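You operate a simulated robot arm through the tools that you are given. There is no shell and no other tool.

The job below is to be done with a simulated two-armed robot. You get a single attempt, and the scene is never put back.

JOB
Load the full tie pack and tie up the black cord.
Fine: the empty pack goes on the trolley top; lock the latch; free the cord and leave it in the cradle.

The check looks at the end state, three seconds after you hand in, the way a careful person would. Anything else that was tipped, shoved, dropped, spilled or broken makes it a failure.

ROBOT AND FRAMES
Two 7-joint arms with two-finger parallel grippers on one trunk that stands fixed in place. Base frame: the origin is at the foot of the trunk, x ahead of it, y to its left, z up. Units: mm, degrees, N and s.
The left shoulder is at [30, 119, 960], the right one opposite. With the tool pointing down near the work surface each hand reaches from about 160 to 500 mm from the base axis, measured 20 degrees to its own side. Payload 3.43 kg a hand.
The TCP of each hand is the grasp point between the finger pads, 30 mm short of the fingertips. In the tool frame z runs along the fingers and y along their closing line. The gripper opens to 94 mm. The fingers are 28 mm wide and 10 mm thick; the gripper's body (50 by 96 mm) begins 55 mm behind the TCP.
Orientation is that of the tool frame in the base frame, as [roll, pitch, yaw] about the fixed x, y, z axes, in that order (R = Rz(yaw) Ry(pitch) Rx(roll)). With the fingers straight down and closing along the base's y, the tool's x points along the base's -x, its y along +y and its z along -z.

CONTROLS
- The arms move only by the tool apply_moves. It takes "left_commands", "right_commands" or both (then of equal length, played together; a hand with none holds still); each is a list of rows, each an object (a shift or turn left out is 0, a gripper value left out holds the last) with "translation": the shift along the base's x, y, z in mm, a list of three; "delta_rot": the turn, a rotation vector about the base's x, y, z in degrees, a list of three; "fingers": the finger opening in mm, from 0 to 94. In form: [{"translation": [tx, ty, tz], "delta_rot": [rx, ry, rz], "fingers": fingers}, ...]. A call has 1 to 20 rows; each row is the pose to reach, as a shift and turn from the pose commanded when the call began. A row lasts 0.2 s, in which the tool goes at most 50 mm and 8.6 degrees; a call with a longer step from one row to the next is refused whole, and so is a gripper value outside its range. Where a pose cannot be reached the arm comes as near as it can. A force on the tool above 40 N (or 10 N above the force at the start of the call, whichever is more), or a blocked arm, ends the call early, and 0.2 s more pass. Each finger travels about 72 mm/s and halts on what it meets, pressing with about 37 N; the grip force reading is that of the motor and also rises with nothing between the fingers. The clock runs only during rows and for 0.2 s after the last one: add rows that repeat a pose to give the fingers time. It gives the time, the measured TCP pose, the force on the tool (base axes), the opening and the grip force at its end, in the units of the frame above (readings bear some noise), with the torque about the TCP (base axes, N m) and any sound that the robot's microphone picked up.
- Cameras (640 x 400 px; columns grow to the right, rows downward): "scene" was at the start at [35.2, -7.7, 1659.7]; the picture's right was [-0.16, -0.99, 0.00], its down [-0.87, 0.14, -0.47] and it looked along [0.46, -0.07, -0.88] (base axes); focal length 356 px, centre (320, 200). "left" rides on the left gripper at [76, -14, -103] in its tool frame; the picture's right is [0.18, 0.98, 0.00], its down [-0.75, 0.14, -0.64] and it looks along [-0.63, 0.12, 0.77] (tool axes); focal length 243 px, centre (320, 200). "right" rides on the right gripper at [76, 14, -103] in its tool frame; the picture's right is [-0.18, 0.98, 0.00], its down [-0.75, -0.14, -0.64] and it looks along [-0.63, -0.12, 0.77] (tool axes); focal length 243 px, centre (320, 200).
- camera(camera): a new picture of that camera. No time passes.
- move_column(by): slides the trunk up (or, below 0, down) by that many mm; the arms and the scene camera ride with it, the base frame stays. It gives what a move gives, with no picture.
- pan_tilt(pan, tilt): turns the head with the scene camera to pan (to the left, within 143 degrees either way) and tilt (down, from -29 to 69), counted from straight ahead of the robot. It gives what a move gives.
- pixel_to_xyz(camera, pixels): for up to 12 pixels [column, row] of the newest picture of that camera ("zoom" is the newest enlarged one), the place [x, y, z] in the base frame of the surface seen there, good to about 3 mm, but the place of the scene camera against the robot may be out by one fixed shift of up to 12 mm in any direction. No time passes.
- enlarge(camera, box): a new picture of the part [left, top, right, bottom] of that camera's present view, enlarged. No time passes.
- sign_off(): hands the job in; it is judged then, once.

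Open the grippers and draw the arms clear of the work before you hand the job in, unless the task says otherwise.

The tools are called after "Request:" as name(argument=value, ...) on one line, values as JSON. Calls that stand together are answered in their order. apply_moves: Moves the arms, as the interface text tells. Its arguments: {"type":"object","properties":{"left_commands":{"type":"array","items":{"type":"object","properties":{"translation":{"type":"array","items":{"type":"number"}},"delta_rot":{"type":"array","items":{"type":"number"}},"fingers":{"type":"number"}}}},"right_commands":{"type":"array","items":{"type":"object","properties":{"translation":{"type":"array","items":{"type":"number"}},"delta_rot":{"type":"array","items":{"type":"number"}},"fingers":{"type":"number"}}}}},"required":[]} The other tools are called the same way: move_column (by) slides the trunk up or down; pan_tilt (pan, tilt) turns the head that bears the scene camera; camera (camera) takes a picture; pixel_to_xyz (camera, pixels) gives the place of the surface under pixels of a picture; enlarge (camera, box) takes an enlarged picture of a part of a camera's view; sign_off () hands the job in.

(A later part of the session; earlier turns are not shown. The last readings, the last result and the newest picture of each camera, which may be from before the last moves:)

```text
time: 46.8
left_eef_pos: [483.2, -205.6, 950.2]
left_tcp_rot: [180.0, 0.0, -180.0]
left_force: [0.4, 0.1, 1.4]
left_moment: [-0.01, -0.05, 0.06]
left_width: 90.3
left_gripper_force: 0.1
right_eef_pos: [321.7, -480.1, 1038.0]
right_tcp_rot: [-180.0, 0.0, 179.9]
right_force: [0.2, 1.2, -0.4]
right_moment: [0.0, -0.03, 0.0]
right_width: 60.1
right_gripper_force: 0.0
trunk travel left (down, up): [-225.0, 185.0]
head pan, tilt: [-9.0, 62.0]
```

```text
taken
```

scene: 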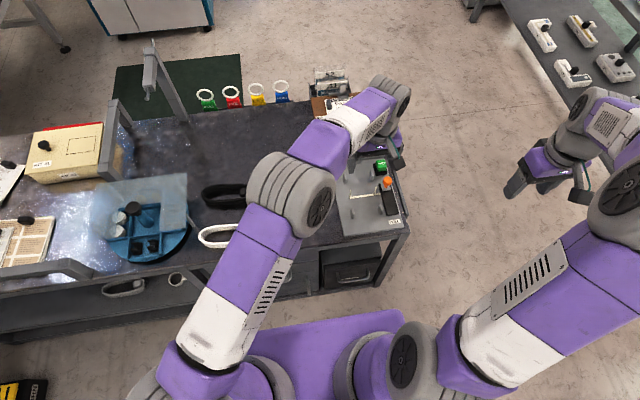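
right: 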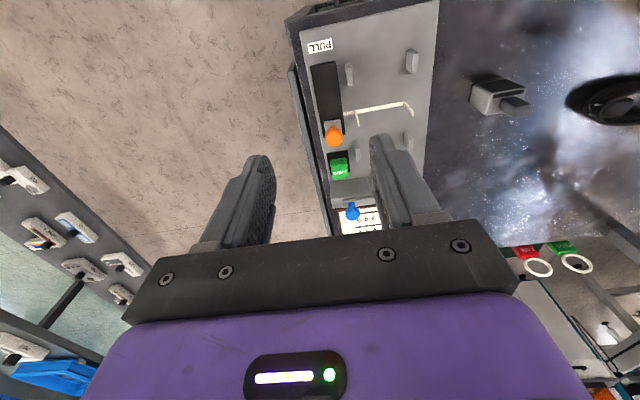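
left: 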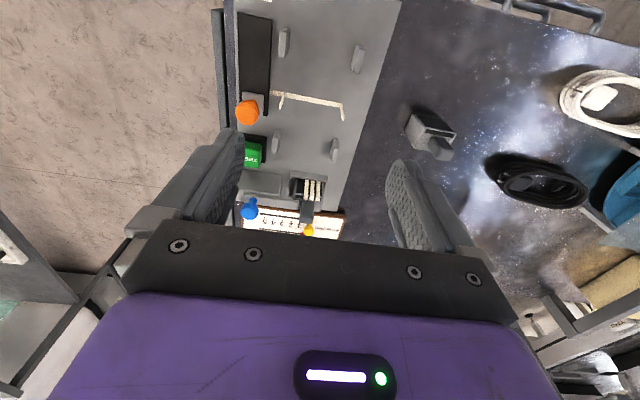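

Reach is fine at z 950. I lower to 850 as a test with narrower fingers and check the elbow height over the table.

Request:
apply_moves(left_commands=[{"translation": [0, 0, -25], "fingers": 70}, {"translation": [0, 0, -50], "fingers": 70}, {"translation": [0, 0, -75], "fingers": 70}, {"translation": [0, 0, -100], "fingers": 70}, {"translation": [0, 0, -100], "fingers": 70}])

Request:
camera(camera="scene")

Request:
pixel_to_xyz(camera="scene", pixels=[[300, 190], [325, 205], [265, 215], [350, 135], [230, 280], [300, 160]])

Request:
camera(camera="left")

```text
time: 48.0
left_eef_pos: [481.0, -207.2, 849.4]
left_tcp_rot: [-180.0, 0.0, 180.0]
left_force: [0.0, -0.2, 0.6]
left_moment: [-0.04, -0.01, -0.01]
left_width: 70.1
left_gripper_force: 0.1
right_eef_pos: [322.0, -480.7, 1036.9]
right_tcp_rot: [-180.0, 0.0, 179.9]
right_force: [0.4, 0.3, 0.3]
right_moment: [-0.02, 0.0, 0.02]
right_width: 60.0
right_gripper_force: 0.0
trunk travel left (down, up): [-225.0, 185.0]
head pan, tilt: [-9.0, 62.0]
```

```text
taken
```

scene: 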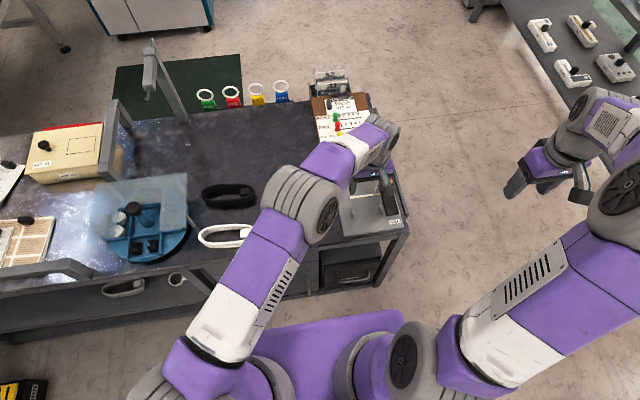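

```text
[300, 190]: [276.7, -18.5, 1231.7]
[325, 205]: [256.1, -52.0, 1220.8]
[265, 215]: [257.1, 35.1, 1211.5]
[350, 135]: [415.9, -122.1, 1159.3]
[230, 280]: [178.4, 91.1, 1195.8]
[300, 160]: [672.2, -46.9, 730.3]
```

```text
taken
```

left: 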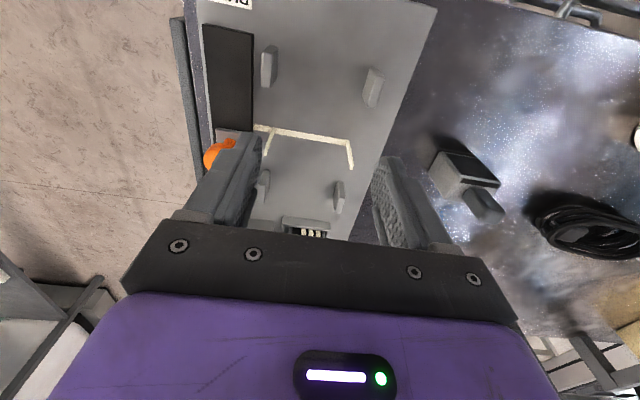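

The elbow is high (z≈1200) and the arm has reach to spare. From this closer left-hand view I measure the posts and tie again, since this hand will place the cord.

Request:
enlarge(camera="left", box=[230, 30, 400, 240])

Request:
pixel_to_xyz(camera="left", pixels=[[267, 67], [273, 80], [374, 80], [370, 103], [258, 127], [266, 152], [350, 142], [352, 167], [263, 180], [338, 195], [300, 134], [372, 72]])

```text
1.90 times, centred on (315, 135) of left
```

zoom: 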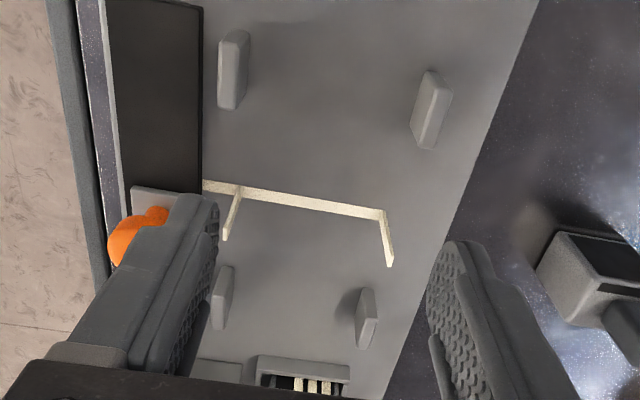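

```text
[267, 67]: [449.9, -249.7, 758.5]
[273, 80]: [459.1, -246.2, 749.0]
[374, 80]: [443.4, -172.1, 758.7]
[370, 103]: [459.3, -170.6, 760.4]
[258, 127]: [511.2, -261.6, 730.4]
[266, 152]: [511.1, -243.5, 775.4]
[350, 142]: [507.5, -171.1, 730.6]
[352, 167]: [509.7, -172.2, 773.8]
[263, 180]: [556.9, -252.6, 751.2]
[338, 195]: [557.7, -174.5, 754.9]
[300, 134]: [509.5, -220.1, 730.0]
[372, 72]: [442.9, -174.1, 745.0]
```

Measurements agree: tie at x≈509, y centre -207.5, post centre y -210. Now I go back over the black cord, turning the left hand +87° so its fingers close across the coil's short axis.

Request:
apply_moves(left_commands=[{"translation": [0, 0, 45], "fingers": 88}, {"translation": [0, 0, 90]}, {"translation": [5, 35, 100], "delta_rot": [0, 0, 8]}, {"translation": [15, 70, 100], "delta_rot": [0, 0, 16]}, {"translation": [25, 105, 100], "delta_rot": [0, 0, 24]}, {"translation": [35, 140, 100], "delta_rot": [0, 0, 32]}, {"translation": [45, 175, 100], "delta_rot": [0, 0, 40]}, {"translation": [55, 210, 100], "delta_rot": [0, 0, 48]}, {"translation": [65, 245, 100], "delta_rot": [0, 0, 56]}, {"translation": [75, 280, 100], "delta_rot": [0, 0, 64]}, {"translation": [85, 315, 100], "delta_rot": [0, 0, 72]}, {"translation": [88, 345, 90], "delta_rot": [0, 0, 80]}, {"translation": [90, 358, 70], "delta_rot": [0, 0, 87]}, {"translation": [90, 358, 50], "delta_rot": [0, 0, 87]}, {"translation": [90, 358, 50], "delta_rot": [0, 0, 87]}])

Request:
camera(camera="left")

Request:
camera(camera="scene")

```text
time: 51.2
left_eef_pos: [575.0, 148.1, 899.8]
left_tcp_rot: [180.0, -0.1, -92.8]
left_force: [0.2, 0.3, -0.3]
left_moment: [-0.03, -0.02, 0.02]
left_width: 87.9
left_gripper_force: 0.0
right_eef_pos: [322.0, -479.7, 1037.8]
right_tcp_rot: [180.0, 0.0, 179.9]
right_force: [0.5, 0.5, -0.2]
right_moment: [-0.02, -0.01, 0.04]
right_width: 60.2
right_gripper_force: 0.1
trunk travel left (down, up): [-225.0, 185.0]
head pan, tilt: [-9.0, 62.0]
```

```text
taken
```

left: 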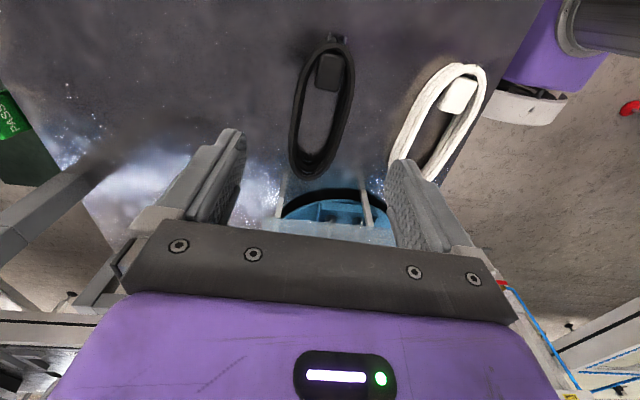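

```text
taken
```

scene: 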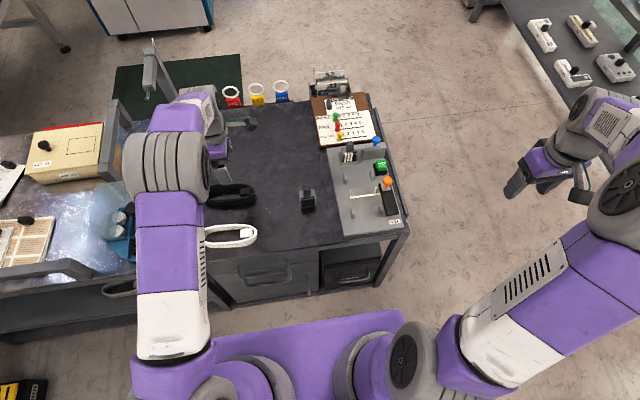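

The hand is turned and above the coil, which shows at (320,110). I measure the coil's rims in this view for the final alignment.

Request:
enlarge(camera="left", box=[270, 25, 380, 190])

Request:
pixel_to_xyz(camera="left", pixels=[[303, 70], [297, 100], [293, 130], [292, 150], [352, 75], [350, 100], [345, 130], [338, 150], [337, 42], [309, 177], [325, 75], [290, 140]])

```text
2.42 times, centred on (325, 108) of left
```

zoom: 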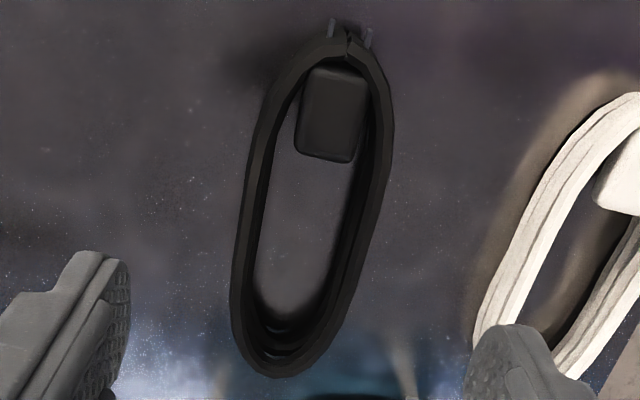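

```text
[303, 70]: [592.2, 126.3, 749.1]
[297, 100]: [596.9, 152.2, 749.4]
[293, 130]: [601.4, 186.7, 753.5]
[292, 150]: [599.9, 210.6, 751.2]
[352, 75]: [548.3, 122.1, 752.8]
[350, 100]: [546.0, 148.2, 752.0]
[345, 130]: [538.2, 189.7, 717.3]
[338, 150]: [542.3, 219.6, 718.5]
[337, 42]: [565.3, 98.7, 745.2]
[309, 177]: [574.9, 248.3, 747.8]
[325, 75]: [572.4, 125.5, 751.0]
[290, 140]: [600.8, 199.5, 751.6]
```

The coil's axis runs from (566,100) to (575,248), so yaw ≈ -3.7°. I shift -5.5 mm in x and +1.5 in y and descend to 790 to check clearance.

Request:
apply_moves(left_commands=[{"translation": [-5.5, 1.5, -30], "delta_rot": [0, 0, -0.7]}, {"translation": [-5.5, 1.5, -60], "delta_rot": [0, 0, -0.7]}, {"translation": [-5.5, 1.5, -90], "delta_rot": [0, 0, -0.7]}, {"translation": [-5.5, 1.5, -108], "delta_rot": [0, 0, -0.7]}, {"translation": [-5.5, 1.5, -108], "delta_rot": [0, 0, -0.7]}])

Request:
camera(camera="left")

Request:
enlarge(camera="scene", box=[150, 120, 290, 260])

```text
time: 52.4
left_eef_pos: [569.9, 151.9, 791.3]
left_tcp_rot: [-180.0, -0.1, -93.8]
left_force: [0.4, -0.8, 1.2]
left_moment: [0.01, -0.01, 0.0]
left_width: 88.0
left_gripper_force: 0.1
right_eef_pos: [321.6, -480.3, 1038.2]
right_tcp_rot: [179.9, -0.1, 179.9]
right_force: [0.3, -0.1, 1.0]
right_moment: [-0.04, 0.01, -0.01]
right_width: 60.4
right_gripper_force: 0.2
trunk travel left (down, up): [-225.0, 185.0]
head pan, tilt: [-9.0, 62.0]
```

```text
taken
```

left: 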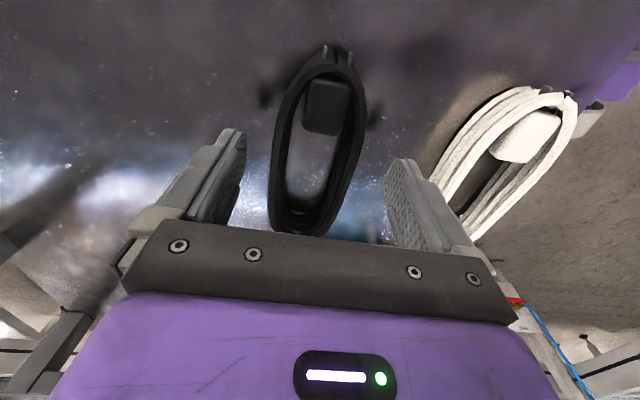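

```text
2.86 times, centred on (220, 190) of scene
```

zoom: 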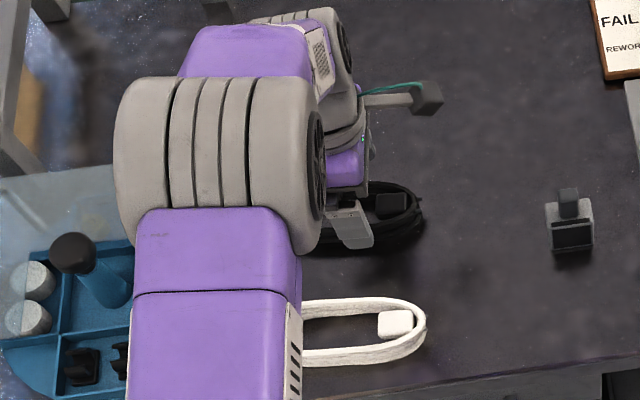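

The coil sits between the open fingers and the white cord is clear. I descend to TCP z≈755.

Request:
apply_moves(left_commands=[{"translation": [0, -1, -15]}, {"translation": [0, -1, -28]}, {"translation": [0, -1, -36]}, {"translation": [0, -1, -36]}])

Request:
camera(camera="left")

```text
time: 53.4
left_eef_pos: [568.2, 150.3, 756.1]
left_tcp_rot: [-180.0, -0.1, -93.7]
left_force: [0.1, -0.5, -0.9]
left_moment: [0.01, 0.0, -0.01]
left_width: 88.2
left_gripper_force: 0.0
right_eef_pos: [322.3, -480.1, 1037.5]
right_tcp_rot: [-180.0, 0.1, 179.9]
right_force: [0.3, -0.1, -0.1]
right_moment: [0.02, -0.01, -0.02]
right_width: 60.1
right_gripper_force: 0.1
trunk travel left (down, up): [-225.0, 185.0]
head pan, tilt: [-9.0, 62.0]
```

```text
taken
```

left: 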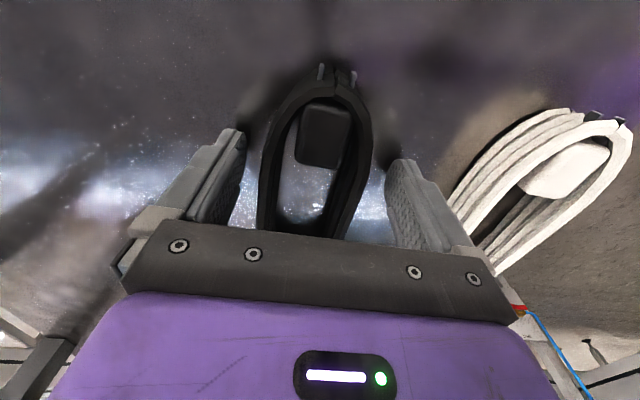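

It is well centred. I close the fingers on the coil's sides, watching width and force.

Request:
apply_moves(left_commands=[{"fingers": 76}, {"fingers": 66}, {"fingers": 60}, {"fingers": 56}, {"fingers": 56}])

Request:
camera(camera="left")

```text
time: 54.6
left_eef_pos: [568.8, 150.5, 756.8]
left_tcp_rot: [-179.8, 0.0, -93.7]
left_force: [4.1, 0.3, 10.7]
left_moment: [-0.07, 0.26, -0.05]
left_width: 63.9
left_gripper_force: 36.9
right_eef_pos: [321.9, -480.5, 1037.0]
right_tcp_rot: [180.0, 0.0, 179.9]
right_force: [-0.7, 0.4, 0.6]
right_moment: [0.01, -0.01, 0.0]
right_width: 60.0
right_gripper_force: 0.0
trunk travel left (down, up): [-225.0, 185.0]
head pan, tilt: [-9.0, 62.0]
```

```text
taken
```

left: 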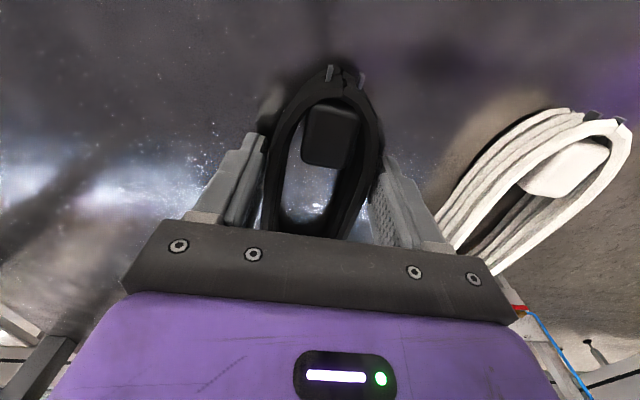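

Held at 63.9 mm with 37 N. I lift slowly 25 mm and check.

Request:
apply_moves(left_commands=[{"translation": [0, 0, 5]}, {"translation": [0, 0, 12]}, {"translation": [0, 0, 25]}, {"translation": [0, 0, 25]}])

Request:
camera(camera="left")

Request:
enlarge(camera="scene", box=[150, 120, 290, 260])

```text
time: 55.6
left_eef_pos: [567.3, 149.8, 781.5]
left_tcp_rot: [179.8, 0.0, -93.7]
left_force: [0.2, 0.0, -1.7]
left_moment: [-0.03, 0.02, 0.01]
left_width: 63.5
left_gripper_force: 37.3
right_eef_pos: [322.1, -480.0, 1037.3]
right_tcp_rot: [-180.0, -0.1, 179.9]
right_force: [0.5, 0.5, 0.0]
right_moment: [0.01, 0.0, -0.01]
right_width: 59.9
right_gripper_force: 0.1
trunk travel left (down, up): [-225.0, 185.0]
head pan, tilt: [-9.0, 62.0]
```

```text
taken
```

left: 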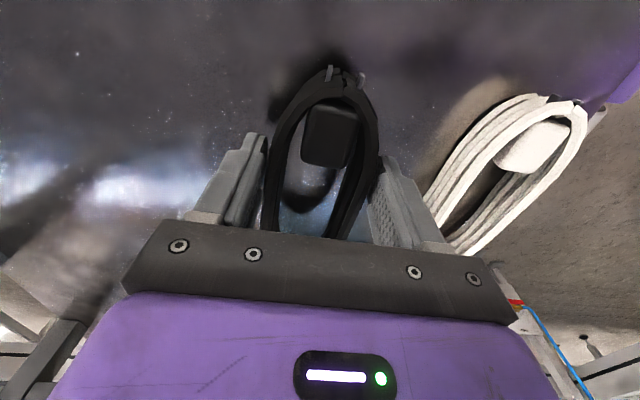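

```text
2.86 times, centred on (220, 190) of scene
```

zoom: 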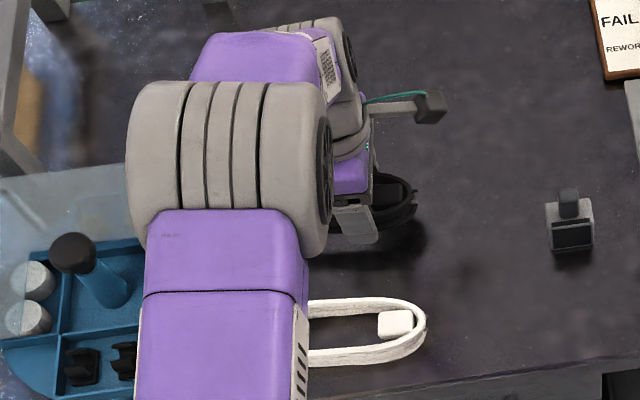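

The coil is held level and light. I lift it to 880 and carry it over to the cradle, turning the hand back -86.3°, passing high above everything.

Request:
apply_moves(left_commands=[{"translation": [0, 0, 35]}, {"translation": [0, -5, 75]}, {"translation": [0, -20, 110]}, {"translation": [-5, -50, 118], "delta_rot": [0, 0, -7]}, {"translation": [-10, -80, 118], "delta_rot": [0, 0, -14]}, {"translation": [-18, -110, 118], "delta_rot": [0, 0, -21]}, {"translation": [-26, -140, 118], "delta_rot": [0, 0, -28]}, {"translation": [-34, -170, 118], "delta_rot": [0, 0, -35]}, {"translation": [-42, -200, 118], "delta_rot": [0, 0, -42]}, {"translation": [-50, -230, 118], "delta_rot": [0, 0, -49]}, {"translation": [-58, -260, 118], "delta_rot": [0, 0, -56]}, {"translation": [-66, -285, 118], "delta_rot": [0, 0, -63]}, {"translation": [-72, -310, 118], "delta_rot": [0, 0, -70]}, {"translation": [-78, -330, 118], "delta_rot": [0, 0, -77]}, {"translation": [-82, -350, 118], "delta_rot": [0, 0, -84]}, {"translation": [-83.5, -359, 118], "delta_rot": [0, 0, -86.3]}, {"translation": [-83.5, -359, 100], "delta_rot": [0, 0, -86.3]}, {"translation": [-83.5, -359, 100], "delta_rot": [0, 0, -86.3]}])

Request:
camera(camera="left")

Request:
camera(camera="scene")

Request:
camera(camera="right")

```text
time: 59.4
left_eef_pos: [485.0, -209.3, 880.5]
left_tcp_rot: [-179.9, -0.1, 179.9]
left_force: [0.4, 0.0, -0.6]
left_moment: [0.0, 0.02, -0.02]
left_width: 63.4
left_gripper_force: 37.4
right_eef_pos: [321.7, -480.7, 1037.1]
right_tcp_rot: [180.0, -0.1, 179.9]
right_force: [0.2, 0.3, -0.3]
right_moment: [0.0, 0.03, 0.02]
right_width: 59.9
right_gripper_force: 0.1
trunk travel left (down, up): [-225.0, 185.0]
head pan, tilt: [-9.0, 62.0]
```

```text
taken
```

left: 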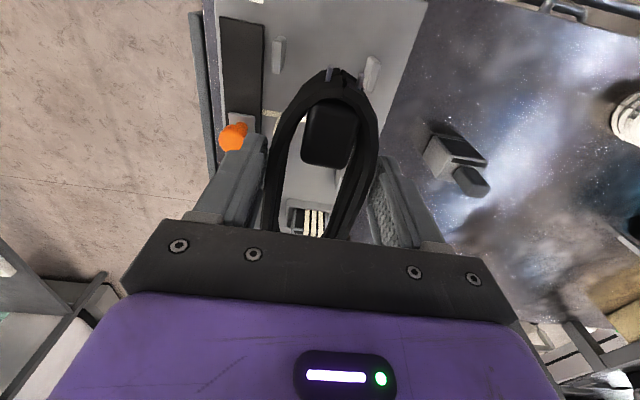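

```text
taken
```

scene: 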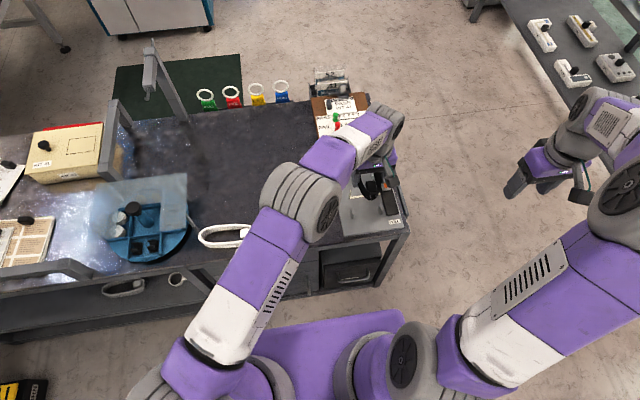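

```text
taken
```

right: 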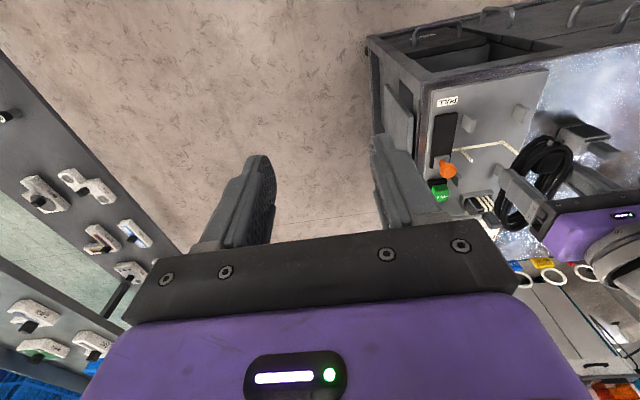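

The coil hangs above the cradle. I measure its rim and plug end in the left view to find its centre line relative to the cradle.

Request:
enlarge(camera="left", box=[250, 40, 410, 240])

Request:
pixel_to_xyz(camera="left", pixels=[[290, 120], [282, 150], [276, 190], [368, 120], [366, 150], [352, 200], [345, 70], [330, 75], [328, 150], [300, 100], [362, 100], [272, 220]])

```text
2.00 times, centred on (330, 140) of left
```

zoom: 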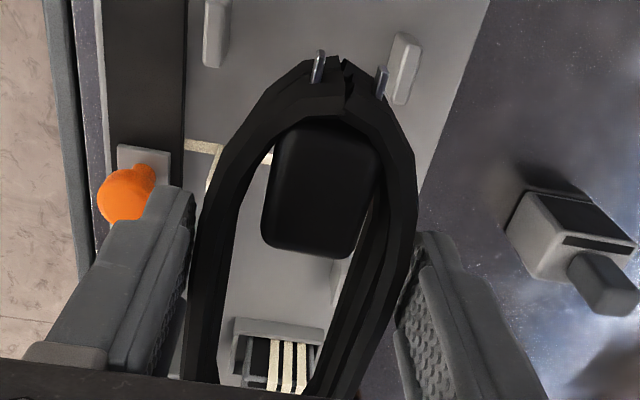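

```text
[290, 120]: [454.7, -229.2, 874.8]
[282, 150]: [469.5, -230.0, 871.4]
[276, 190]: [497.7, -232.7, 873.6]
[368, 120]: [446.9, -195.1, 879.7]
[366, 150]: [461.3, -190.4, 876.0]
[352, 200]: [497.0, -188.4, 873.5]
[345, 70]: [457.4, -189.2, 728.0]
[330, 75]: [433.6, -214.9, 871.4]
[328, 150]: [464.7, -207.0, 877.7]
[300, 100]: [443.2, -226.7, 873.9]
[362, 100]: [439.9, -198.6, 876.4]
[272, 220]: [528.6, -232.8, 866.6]
```

The coil's centre line is at y≈-210.5, rim top 874. I shift +2 mm in y to sit midway between tie uprights and posts, then lower to about 822, just above the tie ends.

Request:
apply_moves(left_commands=[{"translation": [0, 2, -15]}, {"translation": [0, 2, -35]}, {"translation": [0, 2, -50]}, {"translation": [0, 2, -58]}, {"translation": [0, 2, -58]}])

Request:
enlarge(camera="left", box=[230, 20, 410, 240])

Request:
enlarge(camera="right", box=[420, 60, 600, 250])

Request:
enlarge(camera="scene", box=[320, 120, 420, 230])

```text
time: 60.6
left_eef_pos: [484.1, -206.0, 823.5]
left_tcp_rot: [180.0, 0.1, 179.9]
left_force: [0.8, 1.3, -1.6]
left_moment: [-0.01, 0.06, -0.01]
left_width: 63.6
left_gripper_force: 37.1
right_eef_pos: [321.9, -480.8, 1037.2]
right_tcp_rot: [-180.0, 0.0, 179.8]
right_force: [0.6, -0.5, 0.0]
right_moment: [0.01, 0.03, 0.0]
right_width: 59.8
right_gripper_force: 0.1
trunk travel left (down, up): [-225.0, 185.0]
head pan, tilt: [-9.0, 62.0]
```

```text
1.82 times, centred on (320, 130) of left
```

zoom: 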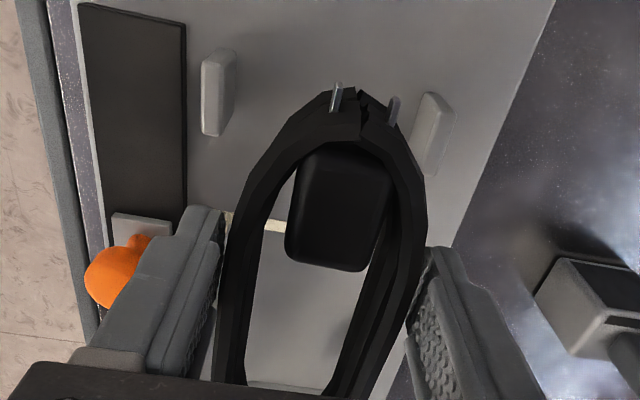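

```text
2.11 times, centred on (510, 155) of right
```

zoom: 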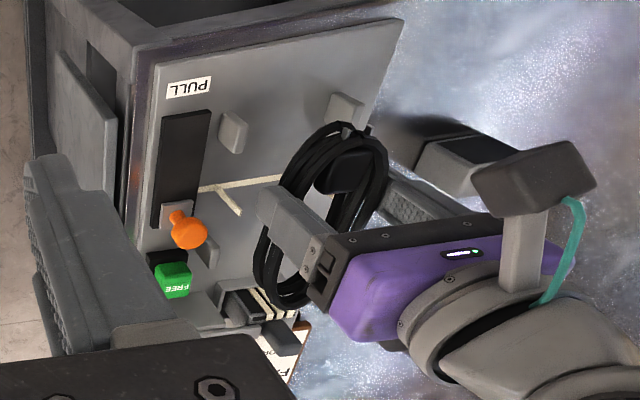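

```text
3.64 times, centred on (370, 175) of scene
```

zoom: 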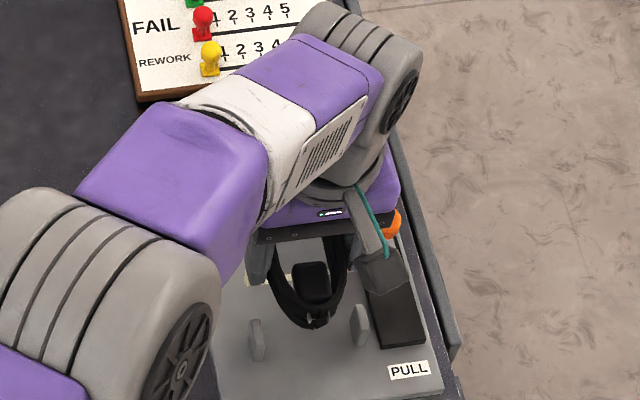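

The coil is lined up between the posts and tie ends. I lower to ~785 slowly and look again.

Request:
apply_moves(left_commands=[{"translation": [0, -0.5, -10]}, {"translation": [0, -0.5, -20]}, {"translation": [0, -0.5, -30]}, {"translation": [0, -0.5, -38]}, {"translation": [0, -0.5, -38]}])

Request:
enlarge(camera="left", box=[230, 20, 410, 240])

Request:
enlarge(camera="right", box=[420, 60, 580, 230])

```text
time: 61.8
left_eef_pos: [484.4, -206.6, 785.5]
left_tcp_rot: [-180.0, 0.1, -180.0]
left_force: [-0.3, -0.9, -1.3]
left_moment: [-0.02, 0.06, 0.03]
left_width: 63.6
left_gripper_force: 37.1
right_eef_pos: [323.1, -479.9, 1038.0]
right_tcp_rot: [180.0, 0.0, 179.9]
right_force: [-0.3, -0.3, 0.0]
right_moment: [0.01, -0.02, 0.0]
right_width: 59.8
right_gripper_force: 0.3
trunk travel left (down, up): [-225.0, 185.0]
head pan, tilt: [-9.0, 62.0]
```

```text
1.82 times, centred on (320, 130) of left
```

zoom: 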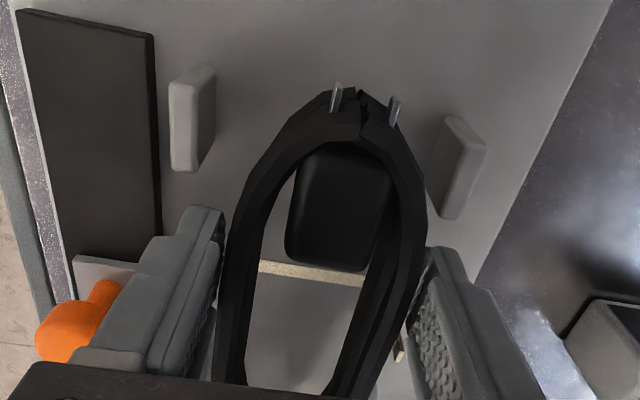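

```text
2.35 times, centred on (500, 145) of right
```

zoom: 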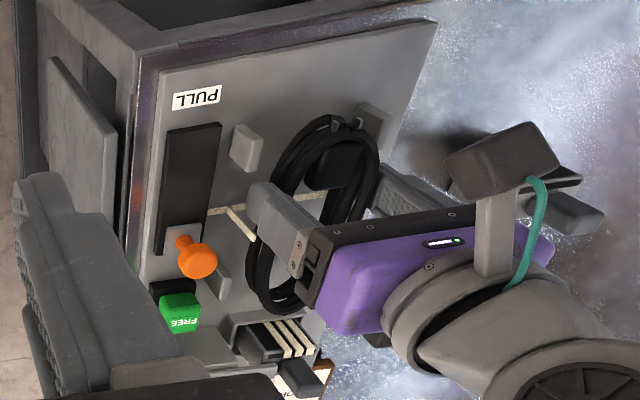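

All is clear, and the left tie upright shows just outside the coil at (398,350). I continue down to the plate.

Request:
apply_moves(left_commands=[{"translation": [0, -0.5, -6]}, {"translation": [0, -0.5, -12]}, {"translation": [0, -0.5, -16]}, {"translation": [0, -0.5, -18]}, {"translation": [0, -0.5, -19.5]}, {"translation": [0, -0.5, -19.5]}])

Request:
enlarge(camera="left", box=[230, 20, 410, 240])

Request:
enlarge(camera="right", box=[420, 60, 580, 230])

```text
time: 63.2
left_eef_pos: [484.2, -206.8, 766.1]
left_tcp_rot: [-179.9, 0.2, -180.0]
left_force: [-1.4, 3.0, 5.2]
left_moment: [-0.15, -0.13, 0.06]
left_width: 63.6
left_gripper_force: 37.3
right_eef_pos: [322.8, -480.2, 1038.4]
right_tcp_rot: [-180.0, 0.0, 179.8]
right_force: [-0.2, -0.2, -0.6]
right_moment: [0.01, 0.03, 0.03]
right_width: 59.8
right_gripper_force: 0.1
trunk travel left (down, up): [-225.0, 185.0]
head pan, tilt: [-9.0, 62.0]
```

```text
1.82 times, centred on (320, 130) of left
```

zoom: 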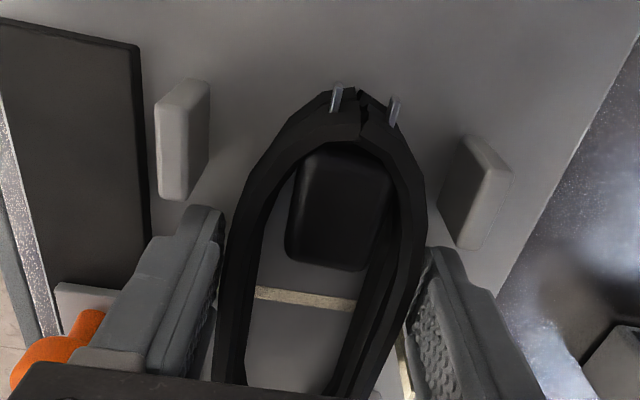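

```text
2.35 times, centred on (500, 145) of right
```

zoom: 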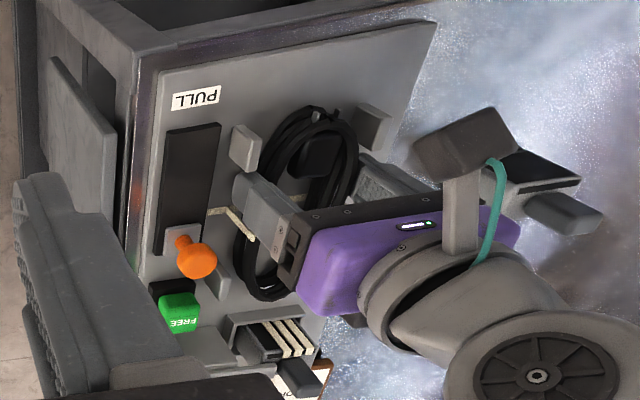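

Contact at z 766 with 5 N: the coil rests on the plate over the tie. I open slightly and lift straight up.

Request:
apply_moves(left_commands=[{"translation": [0, 0, 0], "fingers": 68}, {"translation": [0, 0, 0], "fingers": 74}, {"translation": [0, 0, 0], "fingers": 76}, {"translation": [0, 0, 6], "fingers": 76}, {"translation": [0, 0, 20], "fingers": 76}, {"translation": [0, 0, 45], "fingers": 76}, {"translation": [0, 0, 80], "fingers": 76}, {"translation": [0, 0, 120], "fingers": 76}, {"translation": [0, 0, 120], "fingers": 76}])

Request:
camera(camera="left")

Request:
enlarge(camera="right", box=[420, 60, 580, 230])

```text
time: 65.2
left_eef_pos: [483.1, -207.1, 888.1]
left_tcp_rot: [179.9, 0.0, 179.9]
left_force: [0.2, 0.4, -0.3]
left_moment: [-0.01, 0.01, -0.01]
left_width: 76.0
left_gripper_force: 0.0
right_eef_pos: [322.6, -479.5, 1038.1]
right_tcp_rot: [-180.0, 0.0, 179.8]
right_force: [0.1, 0.6, -0.1]
right_moment: [-0.04, -0.01, -0.02]
right_width: 59.9
right_gripper_force: 0.2
trunk travel left (down, up): [-225.0, 185.0]
head pan, tilt: [-9.0, 62.0]
```

```text
taken
```

left: 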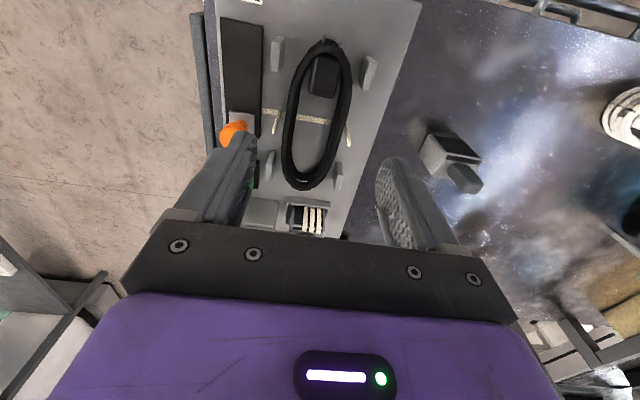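

```text
2.35 times, centred on (500, 145) of right
```

zoom: 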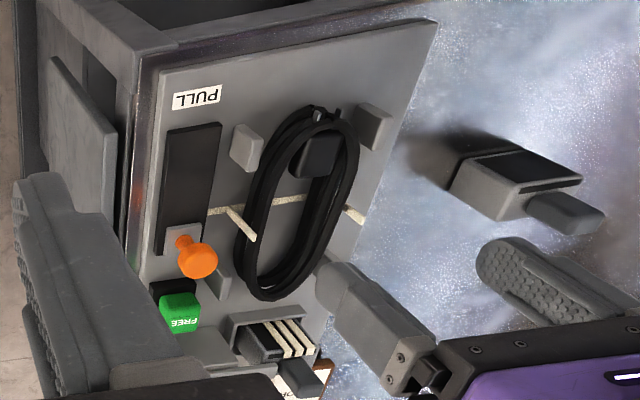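

The black cord lies neatly in the cradle over the tie. I withdraw the left arm up and back to its side.

Request:
apply_moves(left_commands=[{"translation": [0, 0, 40]}, {"translation": [0, 20, 75]}, {"translation": [-5, 65, 85]}, {"translation": [-10, 110, 90]}, {"translation": [-20, 155, 95]}, {"translation": [-30, 200, 100]}, {"translation": [-40, 245, 110]}, {"translation": [-50, 290, 120]}, {"translation": [-70, 335, 130]}, {"translation": [-90, 375, 140]}, {"translation": [-110, 410, 150]}, {"translation": [-130, 440, 160]}, {"translation": [-140, 470, 170]}, {"translation": [-140, 480, 180]}])

Request:
camera(camera="scene")

Request:
enlarge(camera="scene", box=[290, 120, 420, 240])

```text
refused: row 9 steps farther than a row can; nothing moved
```

```text
taken
```

scene: 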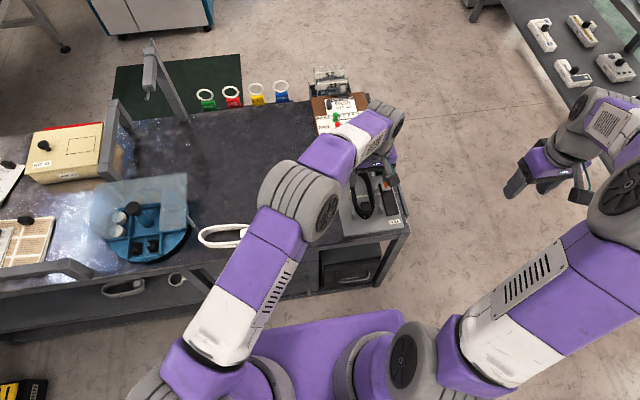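

```text
3.33 times, centred on (355, 180) of scene
```

zoom: 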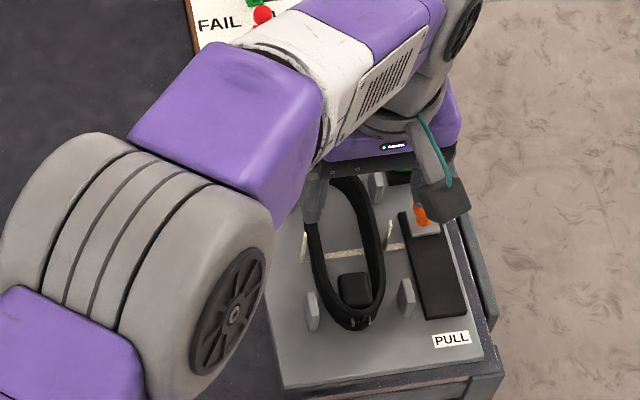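

A step was slightly over the limit. I repeat with shorter steps.

Request:
apply_moves(left_commands=[{"translation": [0, 0, 40]}, {"translation": [0, 20, 75]}, {"translation": [-5, 60, 85]}, {"translation": [-10, 100, 90]}, {"translation": [-20, 140, 95]}, {"translation": [-30, 180, 100]}, {"translation": [-40, 220, 105]}, {"translation": [-50, 260, 110]}, {"translation": [-60, 300, 115]}, {"translation": [-75, 340, 120]}, {"translation": [-95, 375, 125]}, {"translation": [-115, 410, 130]}, {"translation": [-130, 445, 140]}, {"translation": [-140, 480, 150]}, {"translation": [-140, 480, 150]}])

Request:
camera(camera="scene")

Request:
enlarge(camera="scene", box=[290, 120, 420, 240])

```text
time: 68.4
left_eef_pos: [345.7, 273.4, 1036.5]
left_tcp_rot: [180.0, 0.0, 179.9]
left_force: [-0.7, -0.5, 0.5]
left_moment: [0.03, 0.0, 0.02]
left_width: 76.0
left_gripper_force: 0.1
right_eef_pos: [321.3, -480.1, 1037.2]
right_tcp_rot: [179.9, 0.0, 179.9]
right_force: [1.1, -0.4, -0.3]
right_moment: [-0.01, 0.01, -0.02]
right_width: 60.0
right_gripper_force: 0.1
trunk travel left (down, up): [-225.0, 185.0]
head pan, tilt: [-9.0, 62.0]
```

```text
taken
```

scene: 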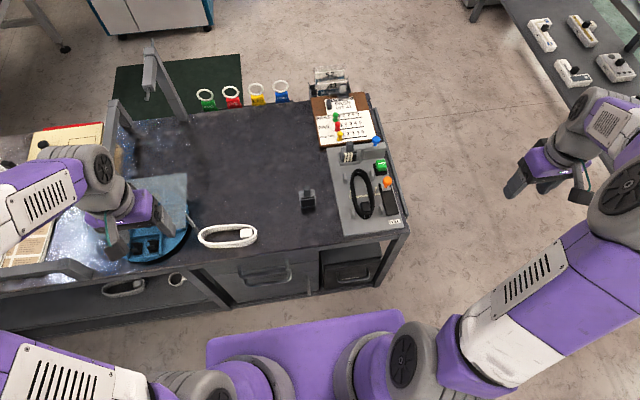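

```text
3.33 times, centred on (355, 180) of scene
```

zoom: 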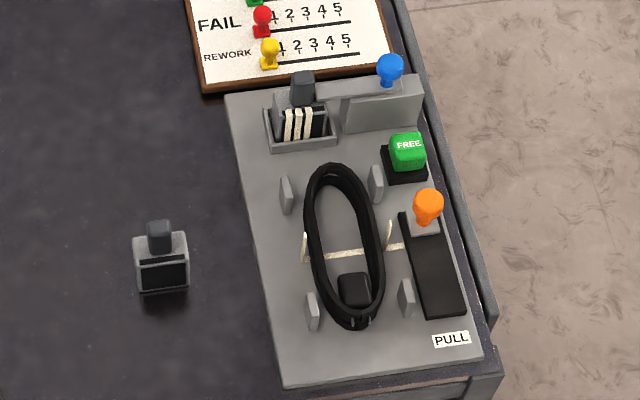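

All is in place. Now the right hand goes over the orange knob (≈(521,-281)), turned -90° so its fingers close along the pull direction.

Request:
apply_moves(right_commands=[{"translation": [18, 18, 0], "delta_rot": [0, 0, -8], "fingers": 50}, {"translation": [36, 36, 0], "delta_rot": [0, 0, -16]}, {"translation": [54, 54, -5], "delta_rot": [0, 0, -24]}, {"translation": [72, 72, -15], "delta_rot": [0, 0, -32]}, {"translation": [90, 90, -25], "delta_rot": [0, 0, -40]}, {"translation": [108, 108, -40], "delta_rot": [0, 0, -48]}, {"translation": [126, 126, -55], "delta_rot": [0, 0, -56]}, {"translation": [144, 144, -70], "delta_rot": [0, 0, -64]}, {"translation": [162, 162, -85], "delta_rot": [0, 0, -72]}, {"translation": [180, 180, -100], "delta_rot": [0, 0, -80]}, {"translation": [195, 195, -120], "delta_rot": [0, 0, -88]}, {"translation": [199.5, 199, -137], "delta_rot": [0, 0, -90]}, {"translation": [199.5, 199, -137], "delta_rot": [0, 0, -90]}])

Request:
camera(camera="right")

Request:
camera(camera="scene")

```text
time: 71.2
left_eef_pos: [344.4, 273.4, 1037.2]
left_tcp_rot: [179.9, 0.1, 180.0]
left_force: [-0.2, -0.4, 0.1]
left_moment: [-0.01, 0.02, -0.01]
left_width: 76.0
left_gripper_force: 0.0
right_eef_pos: [521.3, -281.4, 901.7]
right_tcp_rot: [-180.0, 0.0, 89.8]
right_force: [0.3, -0.2, 0.3]
right_moment: [-0.02, -0.03, 0.05]
right_width: 50.0
right_gripper_force: 0.0
trunk travel left (down, up): [-225.0, 185.0]
head pan, tilt: [-9.0, 62.0]
```

```text
taken
```

right: 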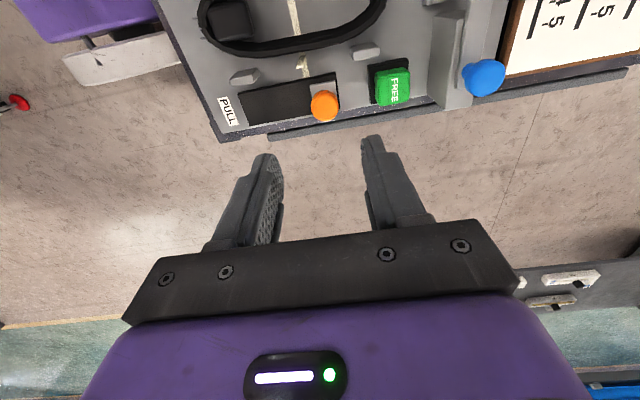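

```text
taken
```

scene: 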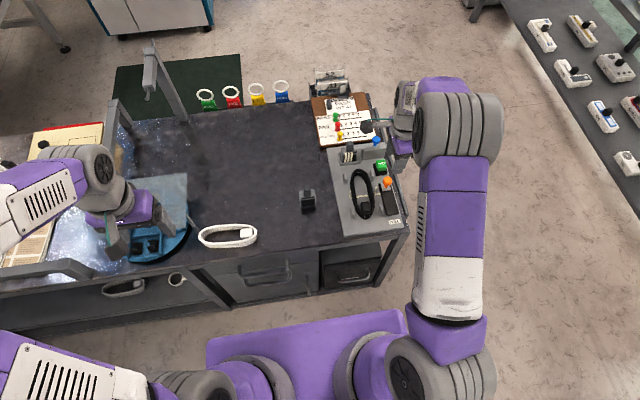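

I measure the orange knob, its base and the FREE button from this view.

Request:
enlarge(camera="right", box=[230, 50, 430, 150])

Request:
pixel_to_xyz(camera="right", pixels=[[325, 105], [325, 117], [314, 108], [336, 108], [325, 95], [392, 85], [392, 95], [378, 80], [300, 100], [260, 108], [330, 77], [303, 68]])

```text
3.20 times, centred on (330, 100) of right
```

zoom: 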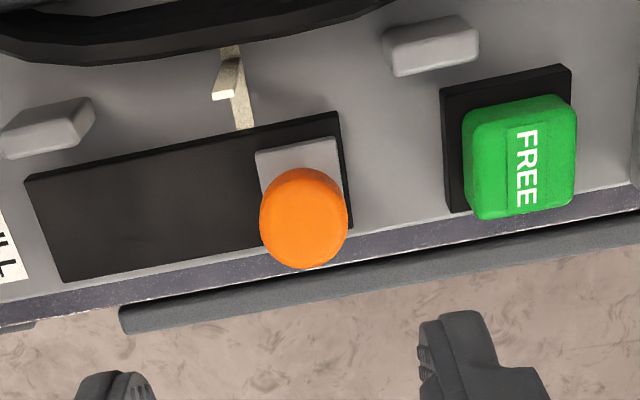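

```text
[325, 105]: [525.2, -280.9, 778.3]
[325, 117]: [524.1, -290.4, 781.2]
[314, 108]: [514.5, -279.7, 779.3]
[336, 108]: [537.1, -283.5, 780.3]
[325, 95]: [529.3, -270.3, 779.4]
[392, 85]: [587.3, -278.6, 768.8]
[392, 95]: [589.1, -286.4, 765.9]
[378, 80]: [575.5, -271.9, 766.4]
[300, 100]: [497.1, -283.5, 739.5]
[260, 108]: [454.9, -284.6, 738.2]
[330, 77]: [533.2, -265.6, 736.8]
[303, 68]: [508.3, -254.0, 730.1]
```

The knob centre is at about (525.5,-282) with its top at ~781; the FREE button starts at x≈572. I descend with a 44 mm opening around the knob, then close.

Request:
apply_moves(right_commands=[{"translation": [4, -0.6, -30], "fingers": 44}, {"translation": [4, -0.6, -60], "fingers": 44}, {"translation": [4, -0.6, -90], "fingers": 44}, {"translation": [4, -0.6, -108], "fingers": 44}, {"translation": [4, -0.6, -116], "fingers": 44}, {"translation": [4, -0.6, -116], "fingers": 44}])

Request:
camera(camera="right")

```text
time: 72.6
left_eef_pos: [345.6, 273.1, 1036.1]
left_tcp_rot: [-180.0, -0.1, -180.0]
left_force: [-1.0, 0.2, -0.3]
left_moment: [0.0, 0.0, 0.02]
left_width: 75.9
left_gripper_force: 0.1
right_eef_pos: [527.4, -282.3, 785.8]
right_tcp_rot: [180.0, -0.1, 89.9]
right_force: [0.7, -0.7, 1.2]
right_moment: [-0.02, 0.0, -0.01]
right_width: 44.0
right_gripper_force: 0.1
trunk travel left (down, up): [-225.0, 185.0]
head pan, tilt: [-9.0, 62.0]
```

```text
taken
```

right: 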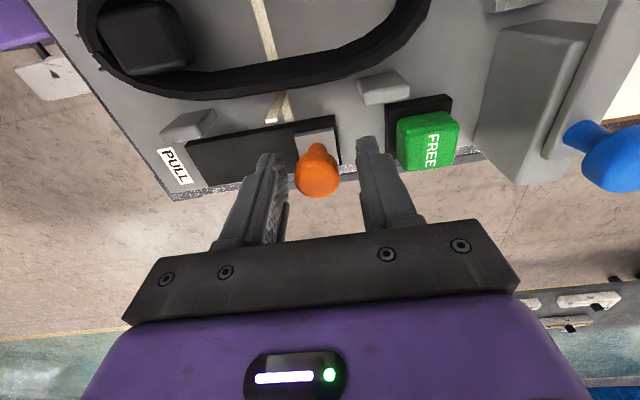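

The knob is between the fingers and FREE is clear. I close on the knob.

Request:
apply_moves(right_commands=[{"fingers": 32}, {"fingers": 22}, {"fingers": 16}, {"fingers": 16}])

```text
time: 73.6
left_eef_pos: [343.8, 274.7, 1037.6]
left_tcp_rot: [180.0, 0.0, -179.9]
left_force: [0.5, -0.1, -0.8]
left_moment: [-0.04, -0.01, -0.01]
left_width: 76.1
left_gripper_force: 0.0
right_eef_pos: [526.1, -283.1, 786.4]
right_tcp_rot: [-179.8, 0.0, 89.8]
right_force: [-8.6, 0.3, -2.3]
right_moment: [0.02, 0.18, -0.03]
right_width: 24.7
right_gripper_force: 44.9
trunk travel left (down, up): [-225.0, 185.0]
head pan, tilt: [-9.0, 62.0]
```

The knob is gripped (24.7 mm). I pull it towards the robot (-x), in the PULL direction, in 5 mm steps, watching force and sound.

Request:
apply_moves(right_commands=[{"translation": [-5, 0, 0]}, {"translation": [-10, 0, 0]}, {"translation": [-15, 0, 0]}, {"translation": [-20, 0, 0]}, {"translation": [-25, 0, 0]}, {"translation": [-30, 0, 0]}, {"translation": [-35, 0, 0]}, {"translation": [-40, 0, 0]}])

Request:
camera(camera="right")

Request:
enlarge(camera="scene", box=[290, 120, 420, 240])

```text
time: 75.4
left_eef_pos: [344.5, 273.1, 1037.0]
left_tcp_rot: [-179.9, 0.0, 180.0]
left_force: [0.1, -0.2, -0.5]
left_moment: [0.01, 0.03, -0.01]
left_width: 76.2
left_gripper_force: 0.0
right_eef_pos: [486.0, -281.6, 785.9]
right_tcp_rot: [179.9, 0.1, 89.8]
right_force: [1.1, -10.8, 3.2]
right_moment: [-0.07, -0.06, -0.03]
right_width: 24.7
right_gripper_force: 44.9
trunk travel left (down, up): [-225.0, 185.0]
head pan, tilt: [-9.0, 62.0]
```

```text
taken
```

right: 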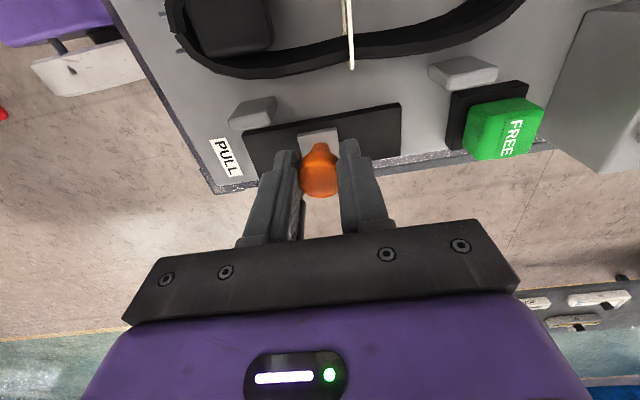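

```text
3.33 times, centred on (355, 180) of scene
```

zoom: 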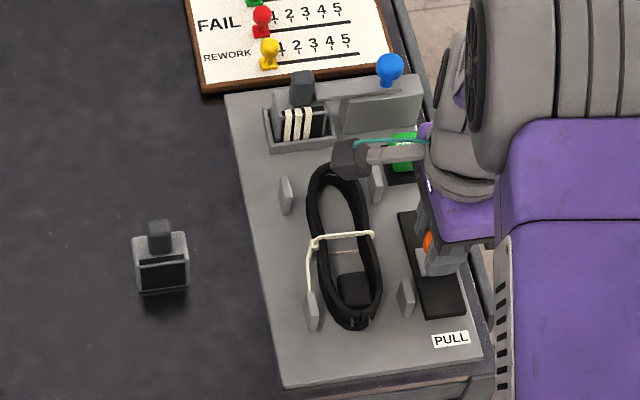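

The tie is now drawn around the coil, with its tail at the left. I pull further until the end stop.

Request:
apply_moves(right_commands=[{"translation": [-4, 0, 0]}, {"translation": [-8, 0, 0]}, {"translation": [-12, 0, 0]}, {"translation": [-16, 0, 0]}, {"translation": [-20, 0, 0]}, {"translation": [-24, 0, 0]}, {"translation": [-28, 0, 0]}, {"translation": [-32, 0, 0]}])

Request:
camera(camera="right")

Request:
enlarge(camera="scene", box=[290, 120, 420, 240])

```text
time: 77.2
left_eef_pos: [346.1, 272.6, 1036.3]
left_tcp_rot: [-180.0, -0.1, 180.0]
left_force: [-0.8, 0.1, 0.0]
left_moment: [0.02, 0.02, 0.05]
left_width: 76.1
left_gripper_force: 0.1
right_eef_pos: [465.6, -283.0, 787.0]
right_tcp_rot: [178.6, 0.2, 90.0]
right_force: [15.1, -0.5, -24.3]
right_moment: [-0.55, -0.39, -0.04]
right_width: 24.8
right_gripper_force: 45.3
trunk travel left (down, up): [-225.0, 185.0]
head pan, tilt: [-9.0, 62.0]
stopped in row 8 (right hand): the force on the tool passed its limit at 42 N (the readings are from after the stop); the commanded pose is now the measured one
```

```text
taken
```

right: 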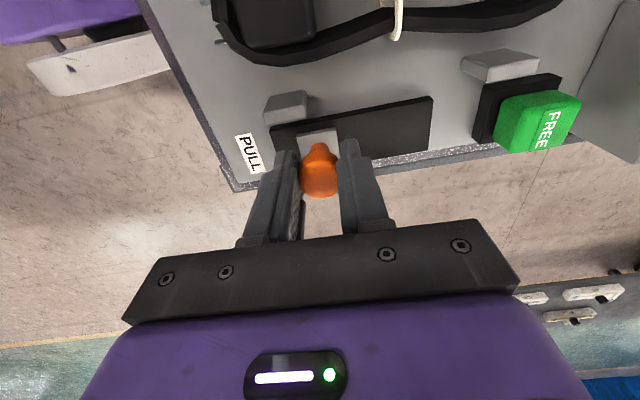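

```text
3.33 times, centred on (355, 180) of scene
```

zoom: 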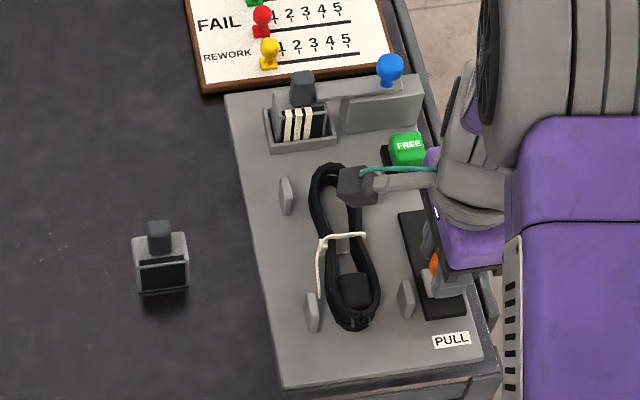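

The pull stopped at x≈465.6 with 42 N; the coil is visibly cinched at its middle. I ease off and try once more to confirm it is the end stop.

Request:
apply_moves(right_commands=[{"translation": [0, 0, 0]}, {"translation": [-3, 0, 0]}, {"translation": [-5, 0, 0]}, {"translation": [-7, 0, 0]}, {"translation": [-9, 0, 0]}])

Request:
enlarge(camera="right", box=[220, 70, 460, 210])

```text
time: 77.7
left_eef_pos: [347.1, 273.2, 1035.4]
left_tcp_rot: [179.9, -0.1, -180.0]
left_force: [-0.1, -0.5, -0.1]
left_moment: [-0.03, 0.01, 0.0]
left_width: 75.8
left_gripper_force: 0.1
right_eef_pos: [464.8, -283.0, 786.9]
right_tcp_rot: [178.2, 0.5, 90.0]
right_force: [14.5, -1.2, -26.6]
right_moment: [-0.71, -0.35, -0.06]
right_width: 24.7
right_gripper_force: 44.6
trunk travel left (down, up): [-225.0, 185.0]
head pan, tilt: [-9.0, 62.0]
stopped in row 2 (right hand): the force on the tool passed its limit at 42 N (the readings are from after the stop); the commanded pose is now the measured one
```

```text
2.67 times, centred on (340, 140) of right
```

zoom: 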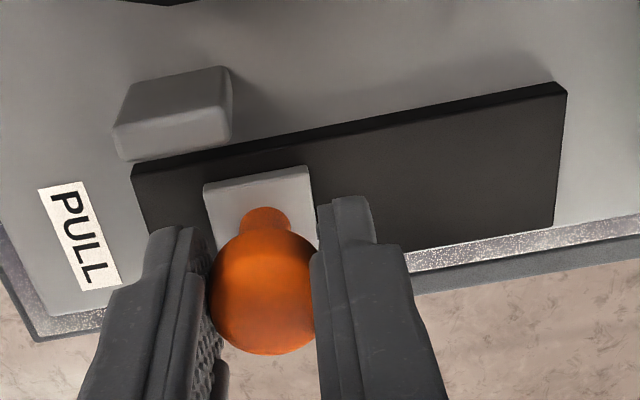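

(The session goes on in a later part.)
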